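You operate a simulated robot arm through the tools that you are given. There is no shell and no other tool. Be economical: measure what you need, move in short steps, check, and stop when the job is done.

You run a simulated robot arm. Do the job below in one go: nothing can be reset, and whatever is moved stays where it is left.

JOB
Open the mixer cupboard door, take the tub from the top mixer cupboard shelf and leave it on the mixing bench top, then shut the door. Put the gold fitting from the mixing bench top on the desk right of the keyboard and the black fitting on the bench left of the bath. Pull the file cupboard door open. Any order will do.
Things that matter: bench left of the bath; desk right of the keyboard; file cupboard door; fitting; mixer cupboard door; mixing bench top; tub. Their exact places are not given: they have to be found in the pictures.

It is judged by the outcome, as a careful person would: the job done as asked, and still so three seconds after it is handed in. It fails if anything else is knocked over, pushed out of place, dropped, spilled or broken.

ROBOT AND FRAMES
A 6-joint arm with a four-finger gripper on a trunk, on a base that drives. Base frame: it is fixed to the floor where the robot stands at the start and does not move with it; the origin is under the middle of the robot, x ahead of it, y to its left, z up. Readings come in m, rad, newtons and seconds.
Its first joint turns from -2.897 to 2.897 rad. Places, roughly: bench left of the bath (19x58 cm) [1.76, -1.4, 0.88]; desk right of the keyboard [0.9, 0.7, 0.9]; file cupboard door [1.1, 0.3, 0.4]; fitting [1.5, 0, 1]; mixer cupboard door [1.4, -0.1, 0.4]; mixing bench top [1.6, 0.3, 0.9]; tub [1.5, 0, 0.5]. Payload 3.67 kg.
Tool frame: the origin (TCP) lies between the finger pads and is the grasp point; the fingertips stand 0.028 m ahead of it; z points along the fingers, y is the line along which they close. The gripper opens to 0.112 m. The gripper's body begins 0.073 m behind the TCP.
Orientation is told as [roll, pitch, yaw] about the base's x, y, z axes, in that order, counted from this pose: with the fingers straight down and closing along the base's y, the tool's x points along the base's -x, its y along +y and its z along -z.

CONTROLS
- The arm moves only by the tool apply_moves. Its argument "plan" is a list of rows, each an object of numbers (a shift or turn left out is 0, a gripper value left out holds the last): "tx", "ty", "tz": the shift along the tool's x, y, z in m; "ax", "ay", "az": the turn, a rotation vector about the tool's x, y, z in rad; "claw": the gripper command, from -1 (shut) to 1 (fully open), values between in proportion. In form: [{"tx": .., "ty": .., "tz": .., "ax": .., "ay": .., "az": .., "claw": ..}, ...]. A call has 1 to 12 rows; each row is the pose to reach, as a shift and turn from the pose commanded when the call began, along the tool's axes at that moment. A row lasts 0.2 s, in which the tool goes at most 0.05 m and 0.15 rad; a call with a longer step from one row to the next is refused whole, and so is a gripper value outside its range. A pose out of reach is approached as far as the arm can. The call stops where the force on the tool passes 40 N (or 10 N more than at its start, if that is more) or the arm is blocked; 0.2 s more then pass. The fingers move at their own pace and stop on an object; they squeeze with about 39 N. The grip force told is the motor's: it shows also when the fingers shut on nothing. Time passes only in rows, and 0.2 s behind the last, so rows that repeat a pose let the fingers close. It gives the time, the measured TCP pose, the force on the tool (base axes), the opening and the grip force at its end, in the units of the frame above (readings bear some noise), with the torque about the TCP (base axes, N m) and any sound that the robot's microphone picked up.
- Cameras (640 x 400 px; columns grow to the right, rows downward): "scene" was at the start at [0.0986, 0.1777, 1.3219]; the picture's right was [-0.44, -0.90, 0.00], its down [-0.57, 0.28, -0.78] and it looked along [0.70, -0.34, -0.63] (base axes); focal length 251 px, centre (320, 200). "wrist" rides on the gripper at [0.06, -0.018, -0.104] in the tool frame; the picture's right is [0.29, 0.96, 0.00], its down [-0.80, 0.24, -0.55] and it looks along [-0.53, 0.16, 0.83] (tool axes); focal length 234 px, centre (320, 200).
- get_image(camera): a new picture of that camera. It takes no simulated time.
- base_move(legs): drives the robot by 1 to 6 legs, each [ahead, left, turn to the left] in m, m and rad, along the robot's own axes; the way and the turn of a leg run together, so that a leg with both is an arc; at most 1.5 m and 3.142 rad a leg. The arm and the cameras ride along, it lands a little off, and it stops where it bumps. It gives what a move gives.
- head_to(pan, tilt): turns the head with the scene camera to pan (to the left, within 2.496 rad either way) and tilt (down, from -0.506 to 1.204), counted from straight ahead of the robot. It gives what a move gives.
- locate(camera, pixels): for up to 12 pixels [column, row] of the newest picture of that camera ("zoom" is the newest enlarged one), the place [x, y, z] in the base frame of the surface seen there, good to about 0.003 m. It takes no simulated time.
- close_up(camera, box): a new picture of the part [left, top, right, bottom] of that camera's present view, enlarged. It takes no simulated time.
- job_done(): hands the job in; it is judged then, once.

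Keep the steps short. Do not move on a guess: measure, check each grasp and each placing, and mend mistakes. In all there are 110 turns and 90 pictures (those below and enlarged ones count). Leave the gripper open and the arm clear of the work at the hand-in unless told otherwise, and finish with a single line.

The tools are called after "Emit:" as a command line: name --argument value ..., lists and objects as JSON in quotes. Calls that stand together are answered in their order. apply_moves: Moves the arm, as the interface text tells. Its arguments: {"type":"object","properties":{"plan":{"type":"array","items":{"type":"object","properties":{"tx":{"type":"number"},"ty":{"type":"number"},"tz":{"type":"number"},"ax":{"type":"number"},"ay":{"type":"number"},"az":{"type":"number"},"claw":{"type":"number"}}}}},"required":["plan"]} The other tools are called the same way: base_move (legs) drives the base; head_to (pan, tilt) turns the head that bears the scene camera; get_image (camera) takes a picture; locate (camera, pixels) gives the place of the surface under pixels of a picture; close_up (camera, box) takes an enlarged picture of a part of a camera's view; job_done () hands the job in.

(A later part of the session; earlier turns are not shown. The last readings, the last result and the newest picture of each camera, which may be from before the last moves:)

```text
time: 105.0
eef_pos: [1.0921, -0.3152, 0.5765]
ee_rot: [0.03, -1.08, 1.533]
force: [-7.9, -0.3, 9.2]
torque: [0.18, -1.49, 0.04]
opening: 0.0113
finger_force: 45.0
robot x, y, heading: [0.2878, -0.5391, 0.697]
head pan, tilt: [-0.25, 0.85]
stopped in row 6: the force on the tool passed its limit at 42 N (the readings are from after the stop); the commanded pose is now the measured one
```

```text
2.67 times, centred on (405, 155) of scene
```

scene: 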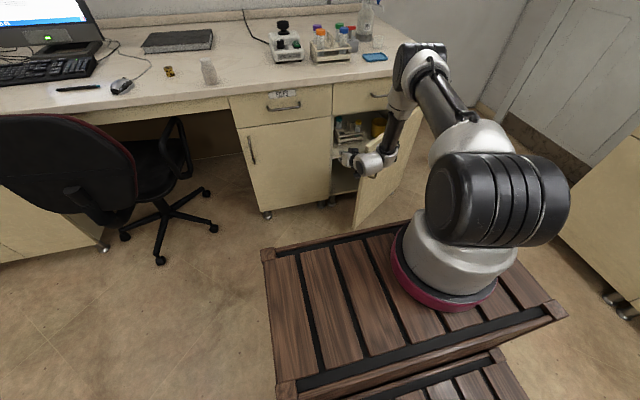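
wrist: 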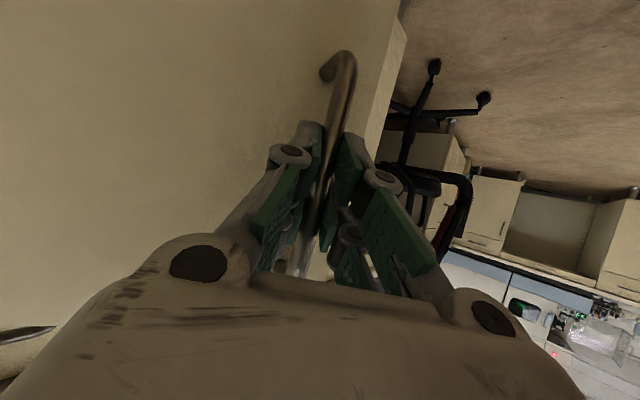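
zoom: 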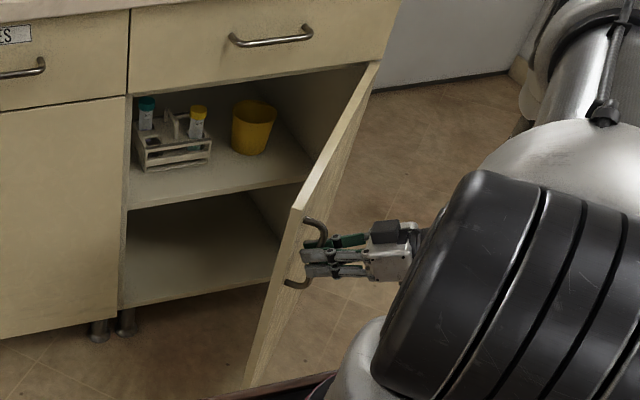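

The residual force is again purely radial, so the pivot lies slightly further out (about u 1.24). I refit the arc and continue.

Emit:
apply_moves --plan '[{"tx": 0.0072, "ty": -0.0012, "tz": -0.0136, "ax": -0.02, "az": -0.01}, {"tx": 0.0145, "ty": -0.0027, "tz": -0.0271, "ax": -0.045, "az": -0.024}, {"tx": 0.0217, "ty": -0.0045, "tz": -0.0407, "ax": -0.07, "az": -0.038}, {"tx": 0.0289, "ty": -0.0073, "tz": -0.0541, "ax": -0.094, "az": -0.05}, {"tx": 0.0361, "ty": -0.0104, "tz": -0.0675, "ax": -0.118, "az": -0.063}, {"tx": 0.0432, "ty": -0.0138, "tz": -0.0809, "ax": -0.141, "az": -0.075}, {"tx": 0.0502, "ty": -0.0181, "tz": -0.0939, "ax": -0.165, "az": -0.088}, {"tx": 0.0572, "ty": -0.0227, "tz": -0.107, "ax": -0.188, "az": -0.1}, {"tx": 0.0641, "ty": -0.0276, "tz": -0.12, "ax": -0.212, "az": -0.113}, {"tx": 0.0708, "ty": -0.0333, "tz": -0.1325, "ax": -0.235, "az": -0.126}, {"tx": 0.0775, "ty": -0.0394, "tz": -0.145, "ax": -0.258, "az": -0.138}, {"tx": 0.0842, "ty": -0.0457, "tz": -0.1576, "ax": -0.282, "az": -0.151}]'

Emit:
close_up --camera "scene" --box '[310, 80, 500, 230]'

```text
time: 107.6
eef_pos: [1.1379, -0.4954, 0.5755]
ee_rot: [0.021, -1.084, 1.857]
force: [15.9, 7.2, 27.3]
torque: [1.1, -1.14, -0.15]
opening: 0.0109
finger_force: 45.2
robot x, y, heading: [0.289, -0.5312, 0.696]
head pan, tilt: [-0.25, 0.85]
```

```text
2.67 times, centred on (405, 155) of scene
```

zoom: 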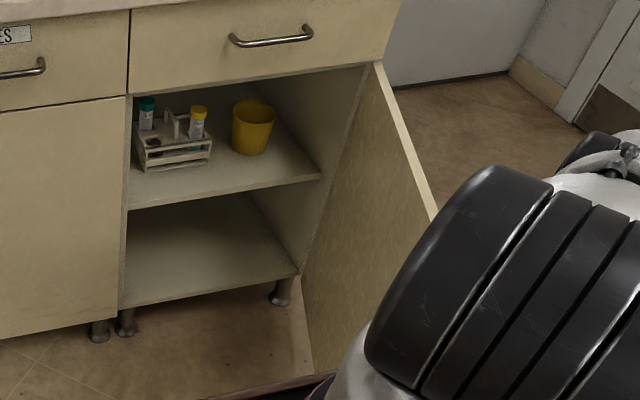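

The whole sweep worked: the door stands wide open. I release, back off, and measure the tub.

Emit:
locate --camera "zoom" --pixels '[[254, 105], [253, 125], [235, 110], [275, 115], [250, 150], [238, 145], [268, 145], [310, 175], [200, 160], [165, 165], [380, 70], [435, 205]]'

Emit:
apply_moves --plan '[{"claw": 0.2}, {"claw": 0.3}, {"claw": 0.3}, {"tz": -0.03}, {"tz": -0.07}, {"tz": -0.11}, {"tz": -0.11}]'

```text
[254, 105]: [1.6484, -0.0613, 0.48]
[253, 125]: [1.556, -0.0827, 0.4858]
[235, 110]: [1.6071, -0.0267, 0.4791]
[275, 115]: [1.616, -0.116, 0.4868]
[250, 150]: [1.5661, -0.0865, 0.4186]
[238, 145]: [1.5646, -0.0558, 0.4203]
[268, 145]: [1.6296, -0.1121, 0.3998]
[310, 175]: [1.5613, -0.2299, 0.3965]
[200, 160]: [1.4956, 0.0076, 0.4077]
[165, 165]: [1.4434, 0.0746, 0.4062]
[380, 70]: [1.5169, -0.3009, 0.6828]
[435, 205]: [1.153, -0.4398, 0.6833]
```

```text
time: 109.2
eef_pos: [1.1356, -0.5618, 0.625]
ee_rot: [0.032, -1.084, 1.85]
force: [0.7, 0.2, 0.1]
torque: [-0.03, -0.02, -0.02]
opening: 0.073
finger_force: 0.0
out of reach, approached as far as the arm can: row 4, 5, 6, 7
robot x, y, heading: [0.2931, -0.5365, 0.697]
head pan, tilt: [-0.25, 0.85]
```

The tub's centre is about (1.604,-0.072), rim 9.5 cm wide, shelf z 0.40, rim z≈0.49. I raise the hand above the door's top and swing it back to the left, pointing ahead.

Emit:
apply_moves --plan '[{"tx": -0.044, "tz": -0.0233}, {"tx": -0.088, "tz": -0.0467}, {"tx": -0.132, "tz": -0.07}, {"tx": -0.177, "tz": -0.0936}, {"tx": -0.221, "tz": -0.117}, {"tx": -0.221, "tz": -0.117}]'

```text
refused: row 4 steps farther than a row can; nothing moved
```

Emit:
apply_moves --plan '[{"tx": -0.04, "tz": -0.0213}, {"tx": -0.08, "tz": -0.0427}, {"tx": -0.12, "tz": -0.064}, {"tx": -0.16, "tz": -0.085}, {"tx": -0.2, "tz": -0.107}, {"tx": -0.221, "tz": -0.117}, {"tx": -0.221, "tz": -0.117}]'

```text
time: 110.8
eef_pos: [1.141, -0.5609, 0.8721]
ee_rot: [0.029, -1.084, 1.85]
force: [0.4, 0.3, -0.2]
torque: [0.03, 0.03, 0.03]
opening: 0.0728
finger_force: 0.0
robot x, y, heading: [0.2905, -0.537, 0.693]
head pan, tilt: [-0.25, 0.85]
```

Emit:
apply_moves --plan '[{"tx": -0.0173, "ty": 0.0067, "tz": 0.0326, "ax": 0.13, "az": 0.0688}, {"tx": -0.0346, "ty": 0.0134, "tz": 0.0652, "ax": 0.26, "az": 0.1376}, {"tx": -0.0518, "ty": 0.0201, "tz": 0.0979, "ax": 0.39, "az": 0.2065}, {"tx": -0.0691, "ty": 0.0268, "tz": 0.1305, "ax": 0.52, "az": 0.2753}, {"tx": -0.0864, "ty": 0.0335, "tz": 0.1631, "ax": 0.65, "az": 0.3441}, {"tx": -0.1036, "ty": 0.0402, "tz": 0.1957, "ax": 0.78, "az": 0.4129}, {"tx": -0.1209, "ty": 0.0469, "tz": 0.2283, "ax": 0.91, "az": 0.4818}, {"tx": -0.1382, "ty": 0.0536, "tz": 0.261, "ax": 1.04, "az": 0.5506}, {"tx": -0.1554, "ty": 0.0603, "tz": 0.2936, "ax": 1.17, "az": 0.6194}, {"tx": -0.1727, "ty": 0.067, "tz": 0.3262, "ax": 1.3, "az": 0.688}, {"tx": -0.1727, "ty": 0.067, "tz": 0.3262, "ax": 1.3, "az": 0.688}]'

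Emit:
get_image --camera "scene"

```text
time: 113.2
eef_pos: [0.9949, -0.2181, 0.9137]
ee_rot: [0.176, -1.038, 0.256]
force: [-0.5, 0.0, 0.8]
torque: [0.01, 0.02, -0.03]
opening: 0.0729
finger_force: 0.0
out of reach, approached as far as the arm can: row 8, 9, 10, 11
robot x, y, heading: [0.2926, -0.5363, 0.694]
head pan, tilt: [-0.25, 0.85]
```

```text
29 pictures are left
```

scene: 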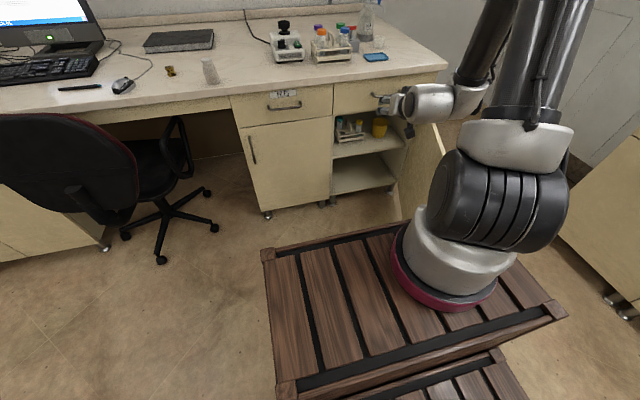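

Next I drive 0.13 m ahead and 0.12 m right (trunk stays clear of the door), then lower the hand in front of the opening.

Emit:
base_move --legs '[[0.13, -0.12, 0.0]]'

```text
time: 114.7
eef_pos: [1.1726, -0.2264, 0.9127]
ee_rot: [0.178, -1.039, 0.255]
force: [-1.3, 0.4, 0.2]
torque: [0.01, 0.01, -0.01]
opening: 0.0729
finger_force: 0.1
robot x, y, heading: [0.4653, -0.5413, 0.696]
head pan, tilt: [-0.25, 0.85]
```

Emit:
apply_moves --plan '[{"tx": 0.0334, "ty": -0.0052, "tz": 0.0274, "claw": 1}, {"tx": 0.0668, "ty": -0.0103, "tz": 0.0547}, {"tx": 0.1, "ty": -0.0155, "tz": 0.082}, {"tx": 0.1335, "ty": -0.0206, "tz": 0.1094}, {"tx": 0.1669, "ty": -0.0258, "tz": 0.1368}, {"tx": 0.2, "ty": -0.031, "tz": 0.1641}, {"tx": 0.2336, "ty": -0.0361, "tz": 0.1915}, {"tx": 0.267, "ty": -0.0413, "tz": 0.2188}, {"tx": 0.267, "ty": -0.0413, "tz": 0.2188}]'

Emit:
get_image --camera "wrist"

```text
time: 116.7
eef_pos: [1.2518, -0.2004, 0.5698]
ee_rot: [0.314, -1.013, 0.144]
force: [-0.7, -1.0, 0.5]
torque: [0.02, 0.0, 0.0]
opening: 0.1121
finger_force: 0.1
out of reach, approached as far as the arm can: row 1, 2, 3, 4, 5, 6, 7, 8, 9
robot x, y, heading: [0.4602, -0.5455, 0.693]
head pan, tilt: [-0.25, 0.85]
```

```text
28 pictures are left
```

wrist: 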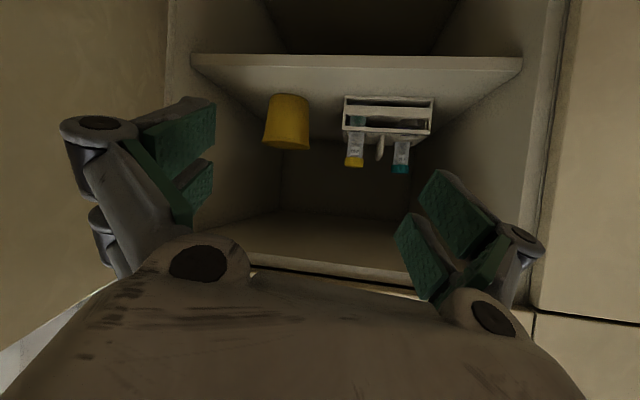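

The tub is seen at (287,122) with the rack well to its side. I level the fingers (az -0.19) and move to 0.1 m short of the grasp along the tool axis.

Emit:
apply_moves --plan '[{"tx": -0.0131, "ty": -0.0062, "tz": 0.0384, "az": -0.1}, {"tx": -0.0261, "ty": -0.0123, "tz": 0.0768, "az": -0.19}, {"tx": -0.0392, "ty": -0.0185, "tz": 0.1152, "az": -0.19}, {"tx": -0.0522, "ty": -0.0246, "tz": 0.1535, "az": -0.19}, {"tx": -0.0653, "ty": -0.0308, "tz": 0.1919, "az": -0.19}, {"tx": -0.0783, "ty": -0.0369, "tz": 0.2303, "az": -0.19}, {"tx": -0.0914, "ty": -0.0431, "tz": 0.2687, "az": -0.19}, {"tx": -0.0914, "ty": -0.0431, "tz": 0.2687, "az": -0.19}]'

Emit:
get_image --camera "wrist"

Emit:
get_image --camera "scene"

```text
time: 118.5
eef_pos: [1.5184, -0.1223, 0.5057]
ee_rot: [0.001, -1.039, 0.507]
force: [0.0, -0.6, 0.2]
torque: [0.0, -0.02, 0.0]
opening: 0.112
finger_force: 0.0
out of reach, approached as far as the arm can: row 1, 2, 3, 4
robot x, y, heading: [0.4654, -0.5419, 0.696]
head pan, tilt: [-0.25, 0.85]
```

```text
27 pictures are left
```

wrist: 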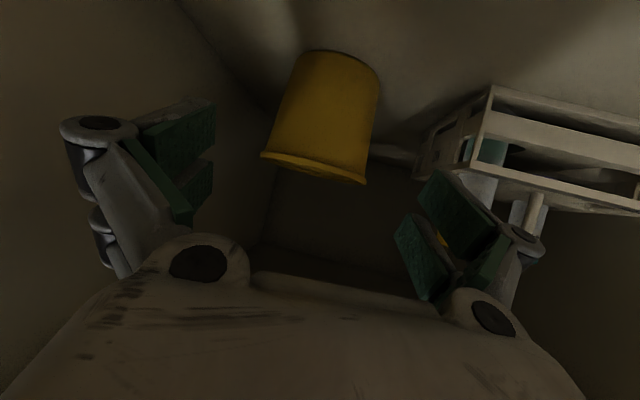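

```text
26 pictures are left
```

scene: 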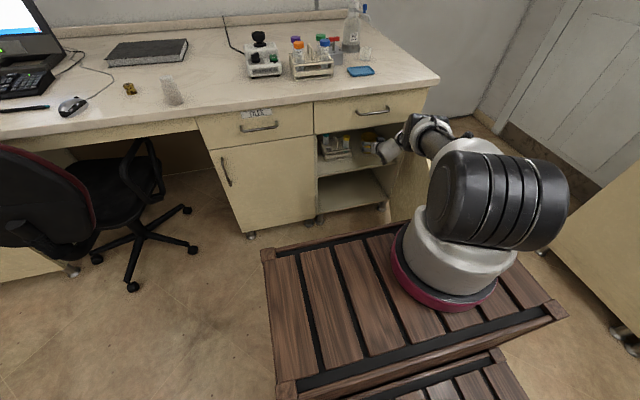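

Emit:
locate --camera "wrist" --pixels '[[262, 155], [367, 182], [315, 172], [300, 65], [375, 80], [320, 120], [418, 160], [478, 150], [490, 90], [384, 150], [310, 180], [400, 165]]'

```text
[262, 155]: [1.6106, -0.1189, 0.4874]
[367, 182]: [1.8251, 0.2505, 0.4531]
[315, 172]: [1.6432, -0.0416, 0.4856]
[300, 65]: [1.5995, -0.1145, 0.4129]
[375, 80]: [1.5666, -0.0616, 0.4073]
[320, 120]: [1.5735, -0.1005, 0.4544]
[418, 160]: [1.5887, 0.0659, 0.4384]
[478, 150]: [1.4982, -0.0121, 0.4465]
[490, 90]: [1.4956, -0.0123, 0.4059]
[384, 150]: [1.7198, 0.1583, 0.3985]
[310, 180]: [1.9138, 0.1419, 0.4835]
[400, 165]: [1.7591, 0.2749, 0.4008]
```

The tool axis points straight at the tub (lateral error 1 mm) and the rack is clear of the left finger. I advance 0.108 m along the tool axis and close.

Emit:
apply_moves --plan '[{"tx": -0.002, "ty": 0.001, "tz": 0.03}, {"tx": -0.003, "ty": 0.001, "tz": 0.06}, {"tx": -0.004, "ty": 0.001, "tz": 0.085}, {"tx": -0.005, "ty": 0.001, "tz": 0.108}, {"tx": -0.005, "ty": 0.001, "tz": 0.108}, {"tx": -0.005, "ty": 0.001, "tz": 0.108, "claw": 0.3}, {"tx": -0.005, "ty": 0.001, "tz": 0.108, "claw": -0.2}, {"tx": -0.005, "ty": 0.001, "tz": 0.108, "claw": -1}, {"tx": -0.005, "ty": 0.001, "tz": 0.108, "claw": -1}]'

Emit:
get_image --camera "wrist"

```text
time: 120.5
eef_pos: [1.533, -0.1051, 0.5076]
ee_rot: [-0.001, -1.042, 0.509]
force: [0.3, 0.8, -0.2]
torque: [-0.01, 0.01, 0.0]
opening: 0.0
finger_force: 35.9
out of reach, approached as far as the arm can: row 1, 2, 3, 4, 5, 6, 7, 8, 9
robot x, y, heading: [0.4637, -0.5472, 0.692]
head pan, tilt: [-0.25, 0.85]
```

```text
25 pictures are left
```

wrist: 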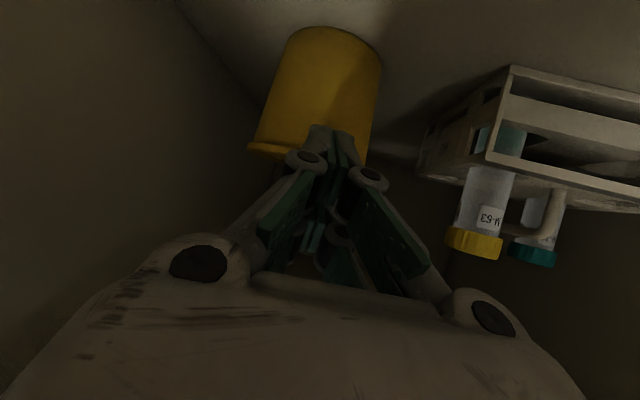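

The arm ran out of reach just short of the tub (nothing touched). I reopen, draw back 0.09 m, drive 0.12 m ahead, and check.

Emit:
apply_moves --plan '[{"claw": 1}, {"claw": 1}, {"tz": -0.04, "claw": 1}, {"tz": -0.09, "claw": 1}, {"tz": -0.09, "claw": 1}]'

Emit:
base_move --legs '[[0.12, 0, 0]]'

Emit:
get_image --camera "wrist"

```text
time: 121.5
eef_pos: [1.5213, -0.1059, 0.5753]
ee_rot: [0.098, -1.128, 0.524]
force: [-11.1, -15.7, -37.2]
torque: [2.84, -3.69, 0.83]
opening: 0.1121
finger_force: 0.0
out of reach, approached as far as the arm can: row 3
robot x, y, heading: [0.4673, -0.545, 0.698]
head pan, tilt: [-0.25, 0.85]
stopped in row 4: the force on the tool passed its limit at 328 N (the readings are from after the stop); the commanded pose is now the measured one
```

```text
time: 122.1
eef_pos: [1.52, -0.1056, 0.5739]
ee_rot: [0.098, -1.128, 0.524]
force: [0.8, 0.2, -0.4]
torque: [0.0, -0.01, 0.0]
opening: 0.1122
finger_force: 0.3
robot x, y, heading: [0.465, -0.5414, 0.697]
head pan, tilt: [-0.25, 0.85]
stopped in leg 1: the force on the tool passed its limit at 68 N (the readings are from after the stop); the commanded pose is now the measured one
```

```text
24 pictures are left
```

wrist: 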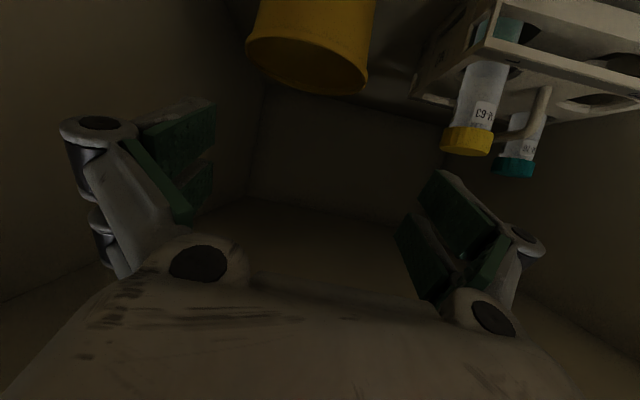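

The retraction drifted upward and touched the cupboard's inside top. I first lower 5 cm, then draw straight back, in small steps.

Emit:
apply_moves --plan '[{"tx": 0.0113, "ty": -0.0005, "tz": 0.0054}, {"tx": 0.0226, "ty": -0.001, "tz": 0.0107}, {"tx": 0.0339, "ty": -0.0015, "tz": 0.016}, {"tx": 0.0452, "ty": -0.002, "tz": 0.0214}, {"tx": 0.0523, "ty": -0.002, "tz": 0.0065}, {"tx": 0.0594, "ty": -0.002, "tz": -0.0084}]'

Emit:
get_image --camera "scene"

```text
time: 123.5
eef_pos: [1.4937, -0.1232, 0.5232]
ee_rot: [0.095, -1.128, 0.523]
force: [0.3, -0.2, 0.0]
torque: [-0.03, -0.02, -0.01]
opening: 0.1119
finger_force: 0.0
robot x, y, heading: [0.4684, -0.5432, 0.696]
head pan, tilt: [-0.25, 0.85]
```

```text
23 pictures are left
```

scene: 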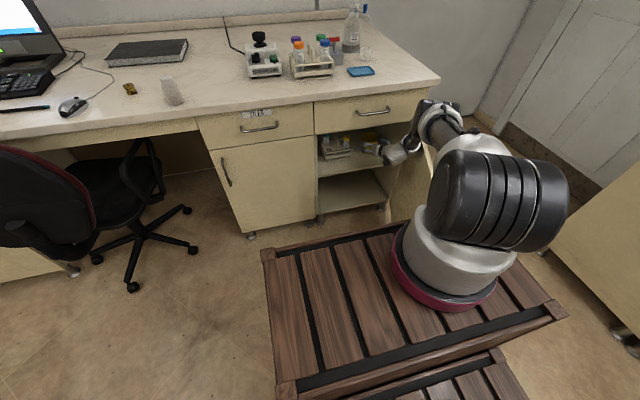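

Nothing looks displaced. I draw back a further 0.12 m level, then drive 0.12 m ahead.

Emit:
apply_moves --plan '[{"tx": 0.0129, "tz": -0.0271}, {"tx": 0.0257, "tz": -0.0542}, {"tx": 0.0386, "tz": -0.0813}, {"tx": 0.0514, "tz": -0.1084}, {"tx": 0.0514, "tz": -0.1084}]'

Emit:
base_move --legs '[[0.12, 0, 0]]'

Emit:
get_image --camera "wrist"

```text
time: 124.7
eef_pos: [1.3946, -0.1928, 0.5263]
ee_rot: [0.096, -1.128, 0.523]
force: [-0.3, 0.0, -0.1]
torque: [0.02, -0.03, -0.04]
opening: 0.112
finger_force: 0.1
robot x, y, heading: [0.4645, -0.5436, 0.695]
head pan, tilt: [-0.25, 0.85]
```

```text
time: 126.0
eef_pos: [1.4881, -0.1174, 0.5265]
ee_rot: [0.097, -1.129, 0.526]
force: [-0.4, 0.0, 0.4]
torque: [0.0, -0.02, -0.03]
opening: 0.1118
finger_force: 0.1
robot x, y, heading: [0.5571, -0.466, 0.698]
head pan, tilt: [-0.25, 0.85]
```

```text
22 pictures are left
```

wrist: 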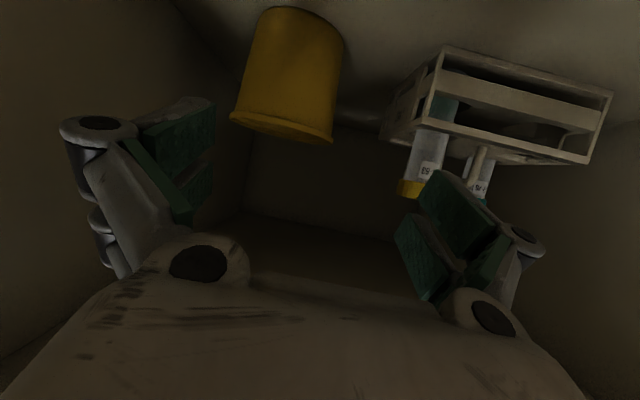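

Emit:
locate --camera "wrist" --pixels '[[234, 118], [332, 138], [285, 130], [290, 60], [440, 60], [285, 100], [250, 30], [338, 45]]'

```text
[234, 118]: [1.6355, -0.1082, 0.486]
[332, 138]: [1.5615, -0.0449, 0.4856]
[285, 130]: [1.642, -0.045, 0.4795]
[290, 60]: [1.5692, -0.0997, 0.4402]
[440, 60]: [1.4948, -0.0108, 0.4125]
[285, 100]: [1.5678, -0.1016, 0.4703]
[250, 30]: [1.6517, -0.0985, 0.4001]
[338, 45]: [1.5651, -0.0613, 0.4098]
```

The tub is unmoved (centre 1.603,-0.073). I shift 3.4 cm sideways, then advance 0.133 m; fingers stay open to check before closing.

Emit:
apply_moves --plan '[{"tx": 0.006, "ty": -0.017, "az": -0.03}, {"tx": 0.0125, "ty": -0.0335, "tz": 0.01, "az": -0.046}, {"tx": 0.0125, "ty": -0.0335, "tz": 0.04, "az": -0.046}, {"tx": 0.0125, "ty": -0.0335, "tz": 0.07, "az": -0.046}, {"tx": 0.0125, "ty": -0.0335, "tz": 0.1, "az": -0.046}, {"tx": 0.0125, "ty": -0.0335, "tz": 0.12, "az": -0.046}, {"tx": 0.0125, "ty": -0.0335, "tz": 0.1334, "az": -0.046}, {"tx": 0.0125, "ty": -0.0335, "tz": 0.1334, "az": -0.046}]'

Emit:
get_image --camera "wrist"

```text
time: 127.8
eef_pos: [1.5945, -0.076, 0.4599]
ee_rot: [-0.003, -1.129, 0.632]
force: [-0.6, 1.1, -0.7]
torque: [0.0, -0.01, -0.01]
opening: 0.1123
finger_force: 0.0
out of reach, approached as far as the arm can: row 7, 8
robot x, y, heading: [0.5549, -0.4668, 0.693]
head pan, tilt: [-0.25, 0.85]
```

```text
21 pictures are left
```

wrist: 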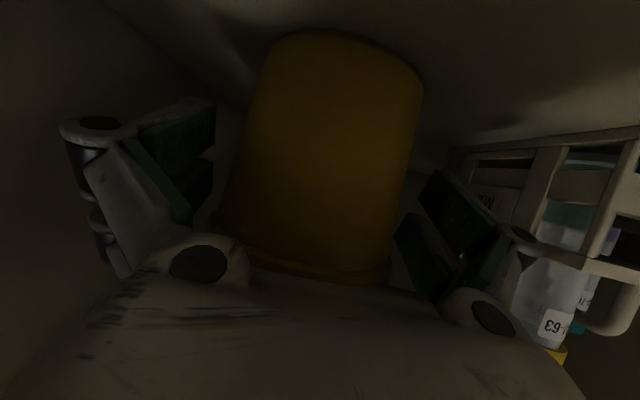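

The tub sits between the fingers. I close.

Emit:
apply_moves --plan '[{"claw": 0.7}, {"claw": 0.5}, {"claw": 0.2}, {"claw": -0.4}, {"claw": -1}, {"claw": -1}]'

```text
time: 129.2
eef_pos: [1.5965, -0.0755, 0.46]
ee_rot: [-0.001, -1.129, 0.631]
force: [-0.1, -0.5, 0.6]
torque: [0.02, 0.02, -0.01]
opening: 0.091
finger_force: 39.0
robot x, y, heading: [0.558, -0.4635, 0.696]
head pan, tilt: [-0.25, 0.85]
```

Held (0.091 m). I lift it 2.5 cm off the shelf.

Emit:
apply_moves --plan '[{"tx": -0.009, "tz": -0.0043}, {"tx": -0.018, "tz": -0.0086}, {"tx": -0.0226, "tz": -0.0107}, {"tx": -0.0226, "tz": -0.0107}]'

```text
time: 130.2
eef_pos: [1.5953, -0.0746, 0.4837]
ee_rot: [0.001, -1.129, 0.632]
force: [0.3, 0.0, -0.6]
torque: [0.0, -0.02, 0.01]
opening: 0.0911
finger_force: 38.8
robot x, y, heading: [0.561, -0.4643, 0.695]
head pan, tilt: [-0.25, 0.85]
```

Lifted. I back the base 0.1 m straight, then diagonally back and left to clear the door.

Emit:
base_move --legs '[[-0.11, 0, 0], [-0.2, 0.14, 0]]'

Emit:
get_image --camera "scene"

```text
time: 132.8
eef_pos: [1.2678, -0.1674, 0.4841]
ee_rot: [0.0, -1.129, 0.628]
force: [0.0, 0.3, -0.6]
torque: [0.0, 0.02, -0.01]
opening: 0.0912
finger_force: 38.5
robot x, y, heading: [0.2276, -0.555, 0.693]
head pan, tilt: [-0.25, 0.85]
```

```text
20 pictures are left
```

scene: 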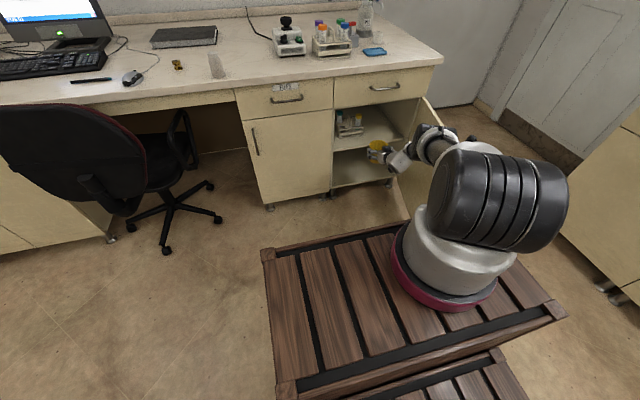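

The tub is out. I measure free bench spots left of the mixer and right of the blue tray.

Emit:
locate --camera "scene" --pixels '[[250, 72], [260, 62], [240, 55], [217, 70], [276, 52], [305, 50], [385, 52], [405, 55], [425, 60], [400, 65], [318, 55], [350, 62]]'

Emit:
close_up --camera "scene" --box '[190, 0, 450, 110]'

Emit:
base_move --legs '[[-0.15, 0, 0]]'

```text
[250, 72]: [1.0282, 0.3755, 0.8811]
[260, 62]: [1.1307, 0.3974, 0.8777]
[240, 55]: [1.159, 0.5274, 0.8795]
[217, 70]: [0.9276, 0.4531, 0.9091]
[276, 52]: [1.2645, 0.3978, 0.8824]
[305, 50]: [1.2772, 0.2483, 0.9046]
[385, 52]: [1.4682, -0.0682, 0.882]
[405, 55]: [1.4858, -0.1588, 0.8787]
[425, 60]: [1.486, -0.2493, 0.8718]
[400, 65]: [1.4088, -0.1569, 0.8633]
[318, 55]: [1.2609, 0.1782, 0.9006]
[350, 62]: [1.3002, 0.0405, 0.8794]
```

```text
2.46 times, centred on (320, 55) of scene
```

zoom: 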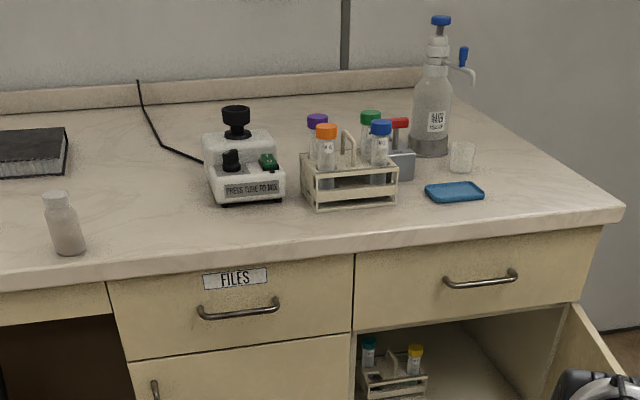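

```text
time: 134.1
eef_pos: [1.1531, -0.2605, 0.4844]
ee_rot: [-0.001, -1.129, 0.63]
force: [0.1, -0.2, -1.0]
torque: [-0.02, -0.01, 0.01]
opening: 0.0909
finger_force: 38.5
robot x, y, heading: [0.1155, -0.6474, 0.693]
head pan, tilt: [-0.25, 0.85]
```

I pick the spot right of the blue tray, about (1.556,-0.139), on top of the mixing bench. First I lift the tub straight up, 0.2 m clear of the bench edge.

Emit:
apply_moves --plan '[{"tx": -0.0407, "tz": -0.0192}, {"tx": -0.0814, "tz": -0.0385}, {"tx": -0.122, "tz": -0.0577}, {"tx": -0.1627, "tz": -0.077}, {"tx": -0.2034, "tz": -0.0962}, {"tx": -0.244, "tz": -0.1155}, {"tx": -0.2847, "tz": -0.1347}, {"tx": -0.3254, "tz": -0.154}, {"tx": -0.366, "tz": -0.1732}, {"tx": -0.4067, "tz": -0.1925}, {"tx": -0.4474, "tz": -0.2117}, {"tx": -0.4881, "tz": -0.231}]'

```text
time: 136.7
eef_pos: [1.1556, -0.262, 1.0226]
ee_rot: [-0.001, -1.128, 0.627]
force: [0.8, -0.1, -1.9]
torque: [0.05, -0.02, 0.04]
opening: 0.0911
finger_force: 39.1
robot x, y, heading: [0.1164, -0.6459, 0.697]
head pan, tilt: [-0.25, 0.85]
```

Emit:
base_move --legs '[[0, -0.167, 0], [0.385, 0, 0]]'

Emit:
get_image --camera "wrist"

Emit:
get_image --camera "scene"

```text
time: 140.2
eef_pos: [1.5611, -0.1379, 1.0226]
ee_rot: [0.0, -1.13, 0.634]
force: [-0.6, -0.2, -0.9]
torque: [0.02, 0.01, 0.0]
opening: 0.0911
finger_force: 39.3
robot x, y, heading: [0.5238, -0.5248, 0.7]
head pan, tilt: [-0.25, 0.85]
```

```text
18 pictures are left
```

wrist: 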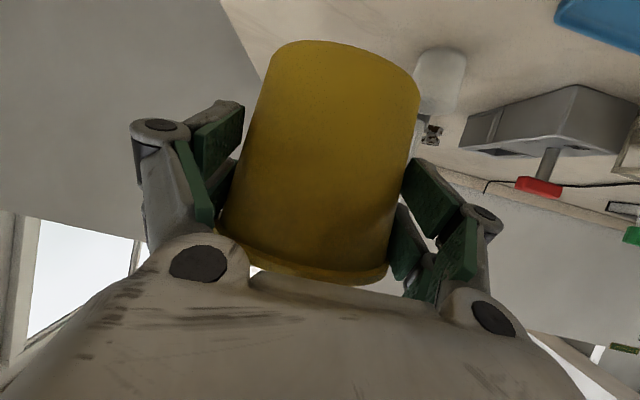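

```text
17 pictures are left
```

scene: 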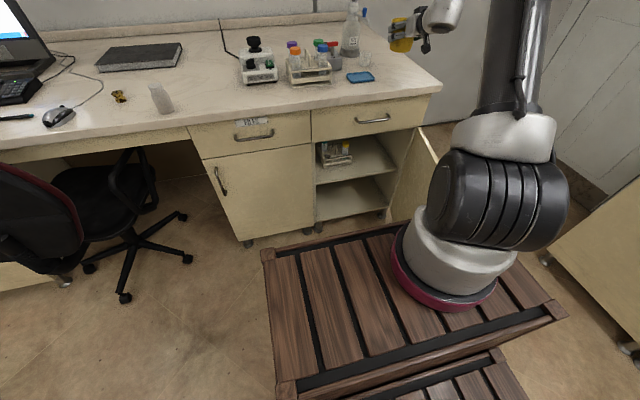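

The tub hangs above a clear spot. I lower it gently to the bench (TCP z ≈ 0.941).

Emit:
apply_moves --plan '[{"tx": 0.027, "tz": 0.0128}, {"tx": 0.0497, "tz": 0.0235}, {"tx": 0.0624, "tz": 0.0294}, {"tx": 0.0678, "tz": 0.032}, {"tx": 0.0706, "tz": 0.0333}, {"tx": 0.0724, "tz": 0.0341}, {"tx": 0.0738, "tz": 0.0348}, {"tx": 0.0738, "tz": 0.0348}]'

```text
time: 142.0
eef_pos: [1.5611, -0.1364, 0.9414]
ee_rot: [0.001, -1.131, 0.632]
force: [-0.3, -0.3, -0.8]
torque: [0.0, 0.03, 0.05]
opening: 0.0911
finger_force: 39.0
robot x, y, heading: [0.5226, -0.5287, 0.701]
head pan, tilt: [-0.25, 0.85]
```

No contact yet; I go on by 1–2 mm steps.

Emit:
apply_moves --plan '[{"tx": 0.0014, "tz": 0.0006}, {"tx": 0.0027, "tz": 0.0013}, {"tx": 0.0036, "tz": 0.0017}, {"tx": 0.0036, "tz": 0.0017}]'

Emit:
close_up --camera "scene" --box '[340, 10, 460, 110]'

```text
time: 143.0
eef_pos: [1.5593, -0.1363, 0.9376]
ee_rot: [-0.001, -1.129, 0.633]
force: [-0.3, 0.6, 2.5]
torque: [0.07, -0.07, 0.01]
opening: 0.0908
finger_force: 38.8
robot x, y, heading: [0.5214, -0.5312, 0.696]
head pan, tilt: [-0.25, 0.85]
```

```text
4.00 times, centred on (400, 60) of scene
```

zoom: 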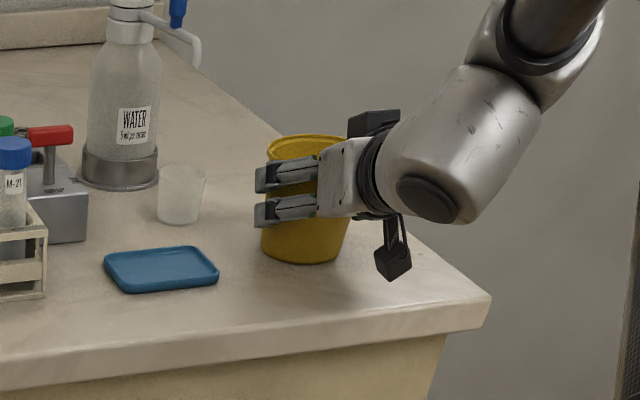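

Light contact, tub upright on the bench. I open fully and withdraw along the tool axis.

Emit:
apply_moves --plan '[{"claw": 0.8}, {"claw": 1}, {"claw": 1}, {"tz": -0.03}, {"tz": -0.07}, {"tz": -0.11}, {"tz": -0.15}, {"tz": -0.15}]'

Emit:
close_up --camera "scene" --box '[340, 10, 460, 110]'

```text
time: 144.8
eef_pos: [1.4493, -0.2161, 0.9997]
ee_rot: [-0.001, -1.129, 0.634]
force: [-1.0, 0.0, -0.4]
torque: [-0.03, -0.03, 0.0]
opening: 0.1118
finger_force: 0.2
robot x, y, heading: [0.5244, -0.5276, 0.697]
head pan, tilt: [-0.25, 0.85]
```

```text
4.00 times, centred on (400, 60) of scene
```

zoom: 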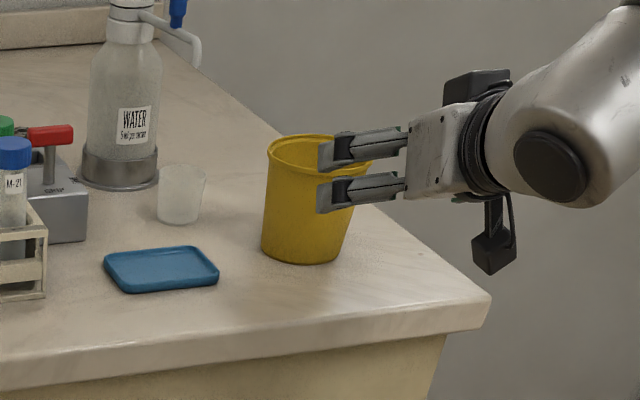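

The tub stands well. Now the door: I back the base to where I opened it (0.185 m back, 0.14 m left), then bring the closed hand to the door's outer side, above its top edge.

Emit:
base_move --legs '[[-0.185, 0, 0], [0, 0.14, 0]]'

Emit:
apply_moves --plan '[{"tx": 0.0254, "ty": -0.0242, "tz": -0.0198, "ax": -0.1226, "az": -0.058, "claw": -1}, {"tx": 0.0507, "ty": -0.0484, "tz": -0.0397, "ax": -0.2451, "az": -0.116}, {"tx": 0.0761, "ty": -0.0727, "tz": -0.0595, "ax": -0.3677, "az": -0.174}, {"tx": 0.1015, "ty": -0.0969, "tz": -0.0793, "ax": -0.4902, "az": -0.232}, {"tx": 0.1268, "ty": -0.1211, "tz": -0.0992, "ax": -0.6128, "az": -0.29}, {"tx": 0.1522, "ty": -0.1453, "tz": -0.119, "ax": -0.7353, "az": -0.348}, {"tx": 0.1776, "ty": -0.1696, "tz": -0.1388, "ax": -0.8579, "az": -0.406}, {"tx": 0.2029, "ty": -0.1938, "tz": -0.1587, "ax": -0.9804, "az": -0.464}, {"tx": 0.2283, "ty": -0.218, "tz": -0.1785, "ax": -1.103, "az": -0.522}, {"tx": 0.2283, "ty": -0.218, "tz": -0.1785, "ax": -1.103, "az": -0.522}]'

Emit:
get_image --camera "scene"

```text
time: 147.3
eef_pos: [1.2174, -0.2253, 1.0007]
ee_rot: [-0.001, -1.129, 0.633]
force: [0.5, 0.0, 1.0]
torque: [0.01, 0.03, 0.0]
opening: 0.1121
finger_force: 0.0
robot x, y, heading: [0.2896, -0.5384, 0.697]
head pan, tilt: [-0.25, 0.85]
```

```text
time: 149.5
eef_pos: [1.136, -0.5563, 0.8714]
ee_rot: [-0.001, -1.13, 1.855]
force: [-0.2, -0.4, 0.5]
torque: [-0.02, 0.01, -0.01]
opening: 0.0
finger_force: 35.3
robot x, y, heading: [0.2853, -0.5367, 0.695]
head pan, tilt: [-0.25, 0.85]
```

```text
14 pictures are left
```

scene: 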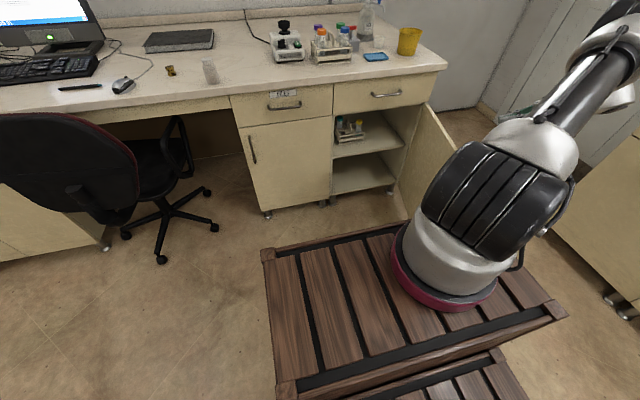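

The tub is fine and the door stands open. I lower the closed hand on the door's outer side and move up close to its face.

Emit:
apply_moves --plan '[{"tx": 0.0407, "tz": 0.0192}, {"tx": 0.0814, "tz": 0.0384}, {"tx": 0.1221, "tz": 0.0576}, {"tx": 0.1628, "tz": 0.0768}, {"tx": 0.2035, "tz": 0.096}, {"tx": 0.2442, "tz": 0.1152}, {"tx": 0.2362, "ty": -0.027, "tz": 0.1322}, {"tx": 0.2284, "ty": -0.0535, "tz": 0.1487}, {"tx": 0.2206, "ty": -0.0805, "tz": 0.1652}, {"tx": 0.2206, "ty": -0.0805, "tz": 0.1652}]'

Emit:
get_image --camera "wrist"

```text
time: 151.2
eef_pos: [1.1305, -0.5323, 0.607]
ee_rot: [0.059, -1.13, 1.814]
force: [-9.7, -4.8, -1.3]
torque: [0.05, -0.14, 0.09]
opening: 0.0
finger_force: 35.6
out of reach, approached as far as the arm can: row 6, 7, 8
robot x, y, heading: [0.289, -0.5397, 0.691]
head pan, tilt: [-0.25, 0.85]
stopped in row 8: the force on the tool passed its limit at 122 N (the readings are from after the stop); the commanded pose is now the measured one
```

```text
13 pictures are left
```

wrist: 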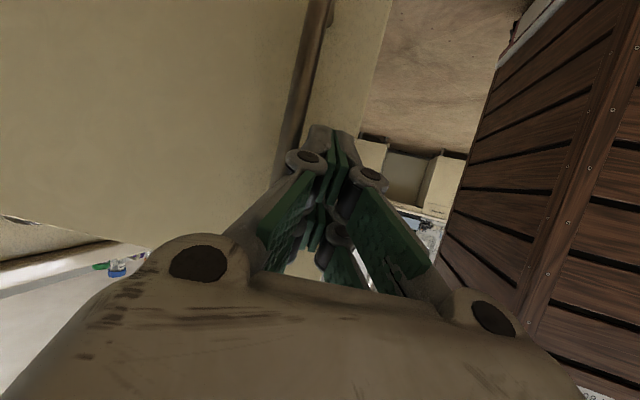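

The fingertips are beside the handle bar, on the edge side – a good pushing place. I now swing the hand around the hinge (closing direction), fingertips pushing on the door face.

Emit:
apply_moves --plan '[{"tx": -0.015, "ty": 0.0073, "tz": 0.032, "ax": 0.068, "az": 0.032}, {"tx": -0.0303, "ty": 0.0127, "tz": 0.0643, "ax": 0.136, "az": 0.064}, {"tx": -0.0458, "ty": 0.0122, "tz": 0.0972, "ax": 0.2035, "az": 0.096}, {"tx": -0.0612, "ty": 0.0105, "tz": 0.1298, "ax": 0.271, "az": 0.128}, {"tx": -0.0765, "ty": 0.0045, "tz": 0.1622, "ax": 0.339, "az": 0.16}, {"tx": -0.0916, "ty": -0.0026, "tz": 0.1942, "ax": 0.407, "az": 0.192}, {"tx": -0.1063, "ty": -0.0135, "tz": 0.2254, "ax": 0.475, "az": 0.224}, {"tx": -0.1208, "ty": -0.0259, "tz": 0.256, "ax": 0.543, "az": 0.256}, {"tx": -0.1347, "ty": -0.0419, "tz": 0.2855, "ax": 0.6105, "az": 0.288}, {"tx": -0.1482, "ty": -0.0594, "tz": 0.3142, "ax": 0.678, "az": 0.32}, {"tx": -0.1609, "ty": -0.08, "tz": 0.3411, "ax": 0.746, "az": 0.352}, {"tx": -0.1732, "ty": -0.1019, "tz": 0.3671, "ax": 0.814, "az": 0.384}]'

Emit:
close_up --camera "scene" --box '[310, 80, 500, 230]'

```text
time: 153.9
eef_pos: [1.1067, -0.1102, 0.605]
ee_rot: [0.032, -1.113, 0.949]
force: [-5.6, 2.3, 2.4]
torque: [0.03, -0.13, 0.04]
opening: 0.0
finger_force: 35.5
robot x, y, heading: [0.2903, -0.5366, 0.698]
head pan, tilt: [-0.25, 0.85]
stopped in row 12: the force on the tool passed its limit at 46 N (the readings are from after the stop); the commanded pose is now the measured one
```

```text
2.67 times, centred on (405, 155) of scene
```

zoom: 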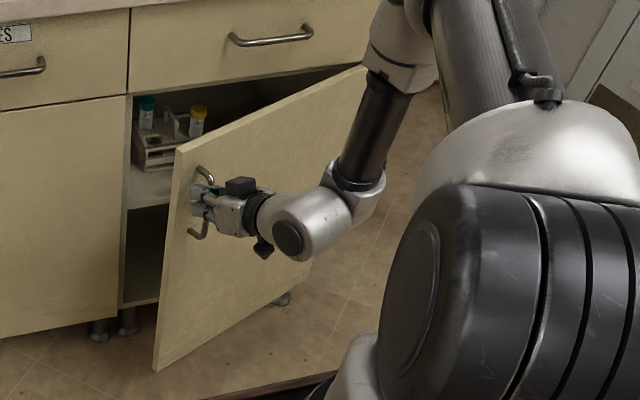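

The door is nearly shut (about 0.45 rad left). I continue the closing arc, slowing at the end.

Emit:
apply_moves --plan '[{"tx": -0.0104, "ty": 0.0055, "tz": 0.0212, "ax": 0.031, "az": 0.015}, {"tx": -0.0209, "ty": 0.0091, "tz": 0.0423, "ax": 0.063, "az": 0.031}, {"tx": -0.0315, "ty": 0.0102, "tz": 0.064, "ax": 0.094, "az": 0.046}, {"tx": -0.0421, "ty": 0.0107, "tz": 0.0855, "ax": 0.126, "az": 0.062}, {"tx": -0.0527, "ty": 0.0095, "tz": 0.107, "ax": 0.157, "az": 0.077}, {"tx": -0.0633, "ty": 0.0076, "tz": 0.1285, "ax": 0.189, "az": 0.093}, {"tx": -0.0738, "ty": 0.0038, "tz": 0.15, "ax": 0.22, "az": 0.108}, {"tx": -0.079, "ty": 0.0018, "tz": 0.1605, "ax": 0.236, "az": 0.116}, {"tx": -0.0842, "ty": -0.0003, "tz": 0.171, "ax": 0.252, "az": 0.124}, {"tx": -0.0883, "ty": -0.0025, "tz": 0.1793, "ax": 0.252, "az": 0.124}, {"tx": -0.0925, "ty": -0.0048, "tz": 0.1877, "ax": 0.252, "az": 0.124}]'

Emit:
close_up --camera "scene" --box '[310, 80, 500, 230]'

```text
time: 156.1
eef_pos: [1.2164, 0.0494, 0.6033]
ee_rot: [0.033, -1.103, 0.669]
force: [-18.2, -15.3, 12.2]
torque: [0.46, -0.49, 0.07]
opening: 0.0062
finger_force: 36.3
robot x, y, heading: [0.2889, -0.5371, 0.699]
head pan, tilt: [-0.25, 0.85]
stopped in row 10: the force on the tool passed its limit at 68 N (the readings are from after the stop); the commanded pose is now the measured one
```

```text
2.67 times, centred on (405, 155) of scene
```

zoom: 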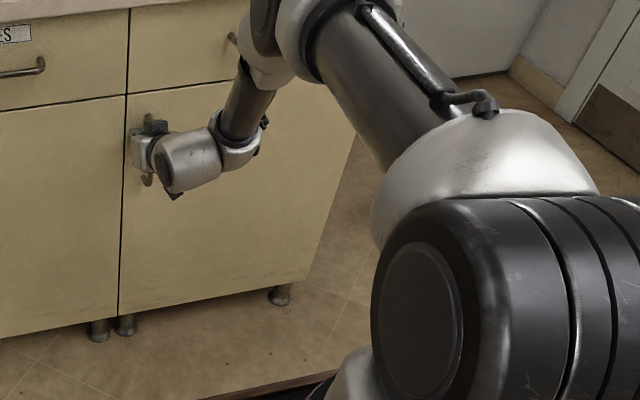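

The door is shut. I withdraw the hand 0.14 m and drive 0.41 m left to face the file cupboard handle.

Emit:
apply_moves --plan '[{"tz": -0.02}, {"tz": -0.06}, {"tz": -0.1}, {"tz": -0.14, "claw": 0.3}, {"tz": -0.14, "claw": 0.3}]'

Emit:
base_move --legs '[[0, 0.41, 0]]'

Emit:
get_image --camera "wrist"

```text
time: 157.2
eef_pos: [1.1359, -0.0277, 0.6708]
ee_rot: [0.098, -1.097, 0.618]
force: [0.4, 0.1, 0.2]
torque: [0.0, -0.02, -0.02]
opening: 0.0727
finger_force: 0.0
out of reach, approached as far as the arm can: row 3, 4, 5
robot x, y, heading: [0.2905, -0.5421, 0.695]
head pan, tilt: [-0.25, 0.85]
```

```text
time: 159.8
eef_pos: [0.8642, 0.2965, 0.6697]
ee_rot: [0.096, -1.096, 0.631]
force: [-0.2, -0.3, 0.0]
torque: [-0.02, -0.01, -0.01]
opening: 0.0729
finger_force: 0.0
robot x, y, heading: [0.0196, -0.221, 0.703]
head pan, tilt: [-0.25, 0.85]
```

```text
10 pictures are left
```

wrist: 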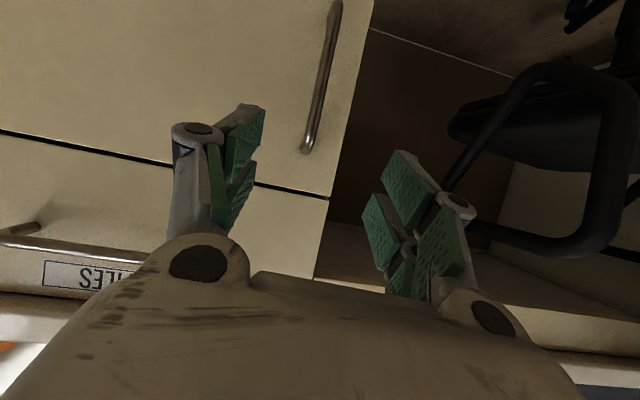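

Emit:
locate --camera "wrist" --pixels '[[320, 90], [315, 120], [325, 60], [308, 145], [338, 120], [352, 120], [500, 100], [470, 125], [560, 240], [625, 80]]'

Emit:
close_up --camera "scene" --box '[200, 40, 460, 240]'

```text
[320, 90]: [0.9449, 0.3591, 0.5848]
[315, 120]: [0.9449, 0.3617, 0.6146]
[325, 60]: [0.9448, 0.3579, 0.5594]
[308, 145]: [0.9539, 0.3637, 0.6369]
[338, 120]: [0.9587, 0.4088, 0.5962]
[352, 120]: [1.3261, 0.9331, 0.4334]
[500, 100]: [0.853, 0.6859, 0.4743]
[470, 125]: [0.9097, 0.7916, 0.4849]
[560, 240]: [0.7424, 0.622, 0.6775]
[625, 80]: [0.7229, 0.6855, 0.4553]
```

```text
2.00 times, centred on (330, 140) of scene
```

zoom: 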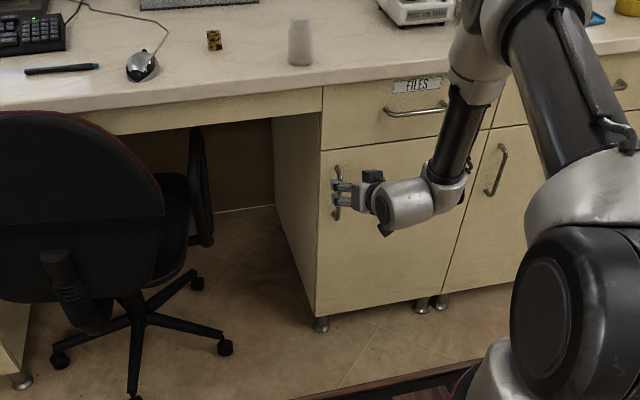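

Bar centre is about (0.9475,0.361). I line up, advance and close on it.

Emit:
apply_moves --plan '[{"tx": 0.0316, "ty": -0.01, "tz": 0.03}, {"tx": 0.0316, "ty": -0.01, "tz": 0.07}, {"tx": 0.0316, "ty": -0.01, "tz": 0.105}, {"tx": 0.0316, "ty": -0.01, "tz": 0.131}, {"tx": 0.0316, "ty": -0.01, "tz": 0.131}, {"tx": 0.0316, "ty": -0.01, "tz": 0.131, "claw": -0.5}, {"tx": 0.0316, "ty": -0.01, "tz": 0.131, "claw": -1}, {"tx": 0.0316, "ty": -0.01, "tz": 0.131, "claw": -1}]'

Emit:
get_image --camera "wrist"

```text
time: 161.6
eef_pos: [0.9445, 0.3595, 0.5815]
ee_rot: [0.091, -1.097, 0.641]
force: [-11.8, 12.4, -0.1]
torque: [-1.75, -1.89, 0.1]
opening: 0.0125
finger_force: 44.7
robot x, y, heading: [0.0209, -0.2247, 0.705]
head pan, tilt: [-0.25, 0.85]
```

```text
8 pictures are left
```

wrist: 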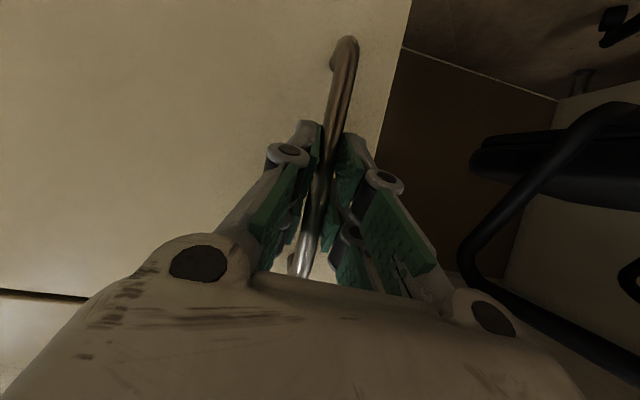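

Gripped (0.0125 m). I pull along the arc about the right-hand hinge (n 0.99, u 0.74; radius 0.41 m).

Emit:
apply_moves --plan '[{"tx": 0.0092, "ty": 0.0004, "tz": -0.018, "ax": -0.0445, "ay": 0.002, "az": -0.0228}, {"tx": 0.0182, "ty": -0.0021, "tz": -0.0361, "ax": -0.0889, "ay": 0.0044, "az": -0.0455}, {"tx": 0.0271, "ty": -0.0063, "tz": -0.054, "ax": -0.1334, "ay": 0.0066, "az": -0.0683}, {"tx": 0.0359, "ty": -0.0111, "tz": -0.0716, "ax": -0.1779, "ay": 0.0088, "az": -0.091}, {"tx": 0.0445, "ty": -0.0173, "tz": -0.0889, "ax": -0.2223, "ay": 0.011, "az": -0.1138}, {"tx": 0.053, "ty": -0.024, "tz": -0.1062, "ax": -0.2668, "ay": 0.0131, "az": -0.1366}, {"tx": 0.0612, "ty": -0.0322, "tz": -0.1229, "ax": -0.3113, "ay": 0.0153, "az": -0.1593}, {"tx": 0.0692, "ty": -0.0409, "tz": -0.1396, "ax": -0.3557, "ay": 0.0175, "az": -0.1821}, {"tx": 0.077, "ty": -0.0507, "tz": -0.1556, "ax": -0.4, "ay": 0.0197, "az": -0.2048}, {"tx": 0.0845, "ty": -0.0611, "tz": -0.1714, "ax": -0.4447, "ay": 0.0219, "az": -0.2276}, {"tx": 0.0917, "ty": -0.0727, "tz": -0.1865, "ax": -0.4891, "ay": 0.0241, "az": -0.2504}, {"tx": 0.0986, "ty": -0.0849, "tz": -0.2014, "ax": -0.5336, "ay": 0.0263, "az": -0.2731}]'

```text
time: 163.9
eef_pos: [0.8452, 0.1816, 0.5832]
ee_rot: [0.08, -1.099, 1.152]
force: [3.4, -0.4, -9.4]
torque: [-0.74, -2.56, 0.04]
opening: 0.0123
finger_force: 44.8
robot x, y, heading: [0.0244, -0.2255, 0.71]
head pan, tilt: [-0.25, 0.85]
stopped in row 11: the force on the tool passed its limit at 42 N (the readings are from after the stop); the commanded pose is now the measured one
```

About 0.52 rad open. I refit the pivot a little and pull on.

Emit:
apply_moves --plan '[{"tx": 0.0089, "ty": -0.0028, "tz": -0.0177, "ax": -0.0445, "ay": 0.002, "az": -0.0228}, {"tx": 0.0177, "ty": -0.0062, "tz": -0.0353, "ax": -0.0889, "ay": 0.0044, "az": -0.0455}, {"tx": 0.0264, "ty": -0.0109, "tz": -0.0527, "ax": -0.1334, "ay": 0.0066, "az": -0.0683}, {"tx": 0.035, "ty": -0.0161, "tz": -0.07, "ax": -0.1779, "ay": 0.0088, "az": -0.091}, {"tx": 0.0434, "ty": -0.0229, "tz": -0.087, "ax": -0.2223, "ay": 0.011, "az": -0.1138}, {"tx": 0.0516, "ty": -0.0301, "tz": -0.1037, "ax": -0.2668, "ay": 0.0131, "az": -0.1366}, {"tx": 0.0595, "ty": -0.0386, "tz": -0.12, "ax": -0.3113, "ay": 0.0153, "az": -0.1593}, {"tx": 0.0673, "ty": -0.0474, "tz": -0.1361, "ax": -0.3557, "ay": 0.0175, "az": -0.1821}, {"tx": 0.0747, "ty": -0.0578, "tz": -0.1516, "ax": -0.4, "ay": 0.0197, "az": -0.2048}, {"tx": 0.0819, "ty": -0.0685, "tz": -0.1668, "ax": -0.4447, "ay": 0.0219, "az": -0.2276}, {"tx": 0.0887, "ty": -0.0805, "tz": -0.1813, "ax": -0.4891, "ay": 0.0241, "az": -0.2504}, {"tx": 0.0954, "ty": -0.0928, "tz": -0.1955, "ax": -0.5336, "ay": 0.0263, "az": -0.2731}]'

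Emit:
get_image --camera "scene"

```text
time: 166.5
eef_pos: [0.8605, -0.0545, 0.582]
ee_rot: [0.081, -1.094, 1.751]
force: [31.1, 11.7, -10.3]
torque: [1.41, -2.3, -0.13]
opening: 0.0122
finger_force: 45.2
robot x, y, heading: [0.0218, -0.2232, 0.707]
head pan, tilt: [-0.25, 0.85]
```

```text
7 pictures are left
```

scene: 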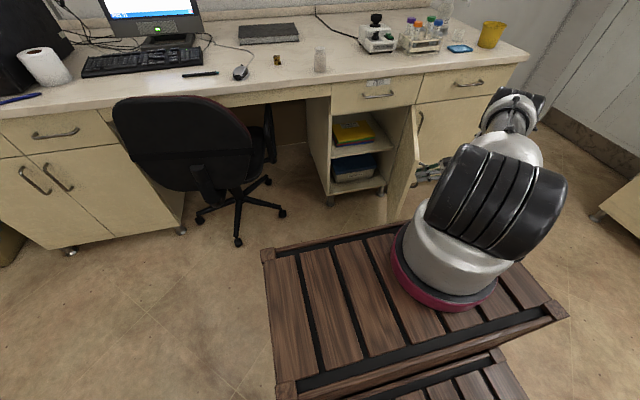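

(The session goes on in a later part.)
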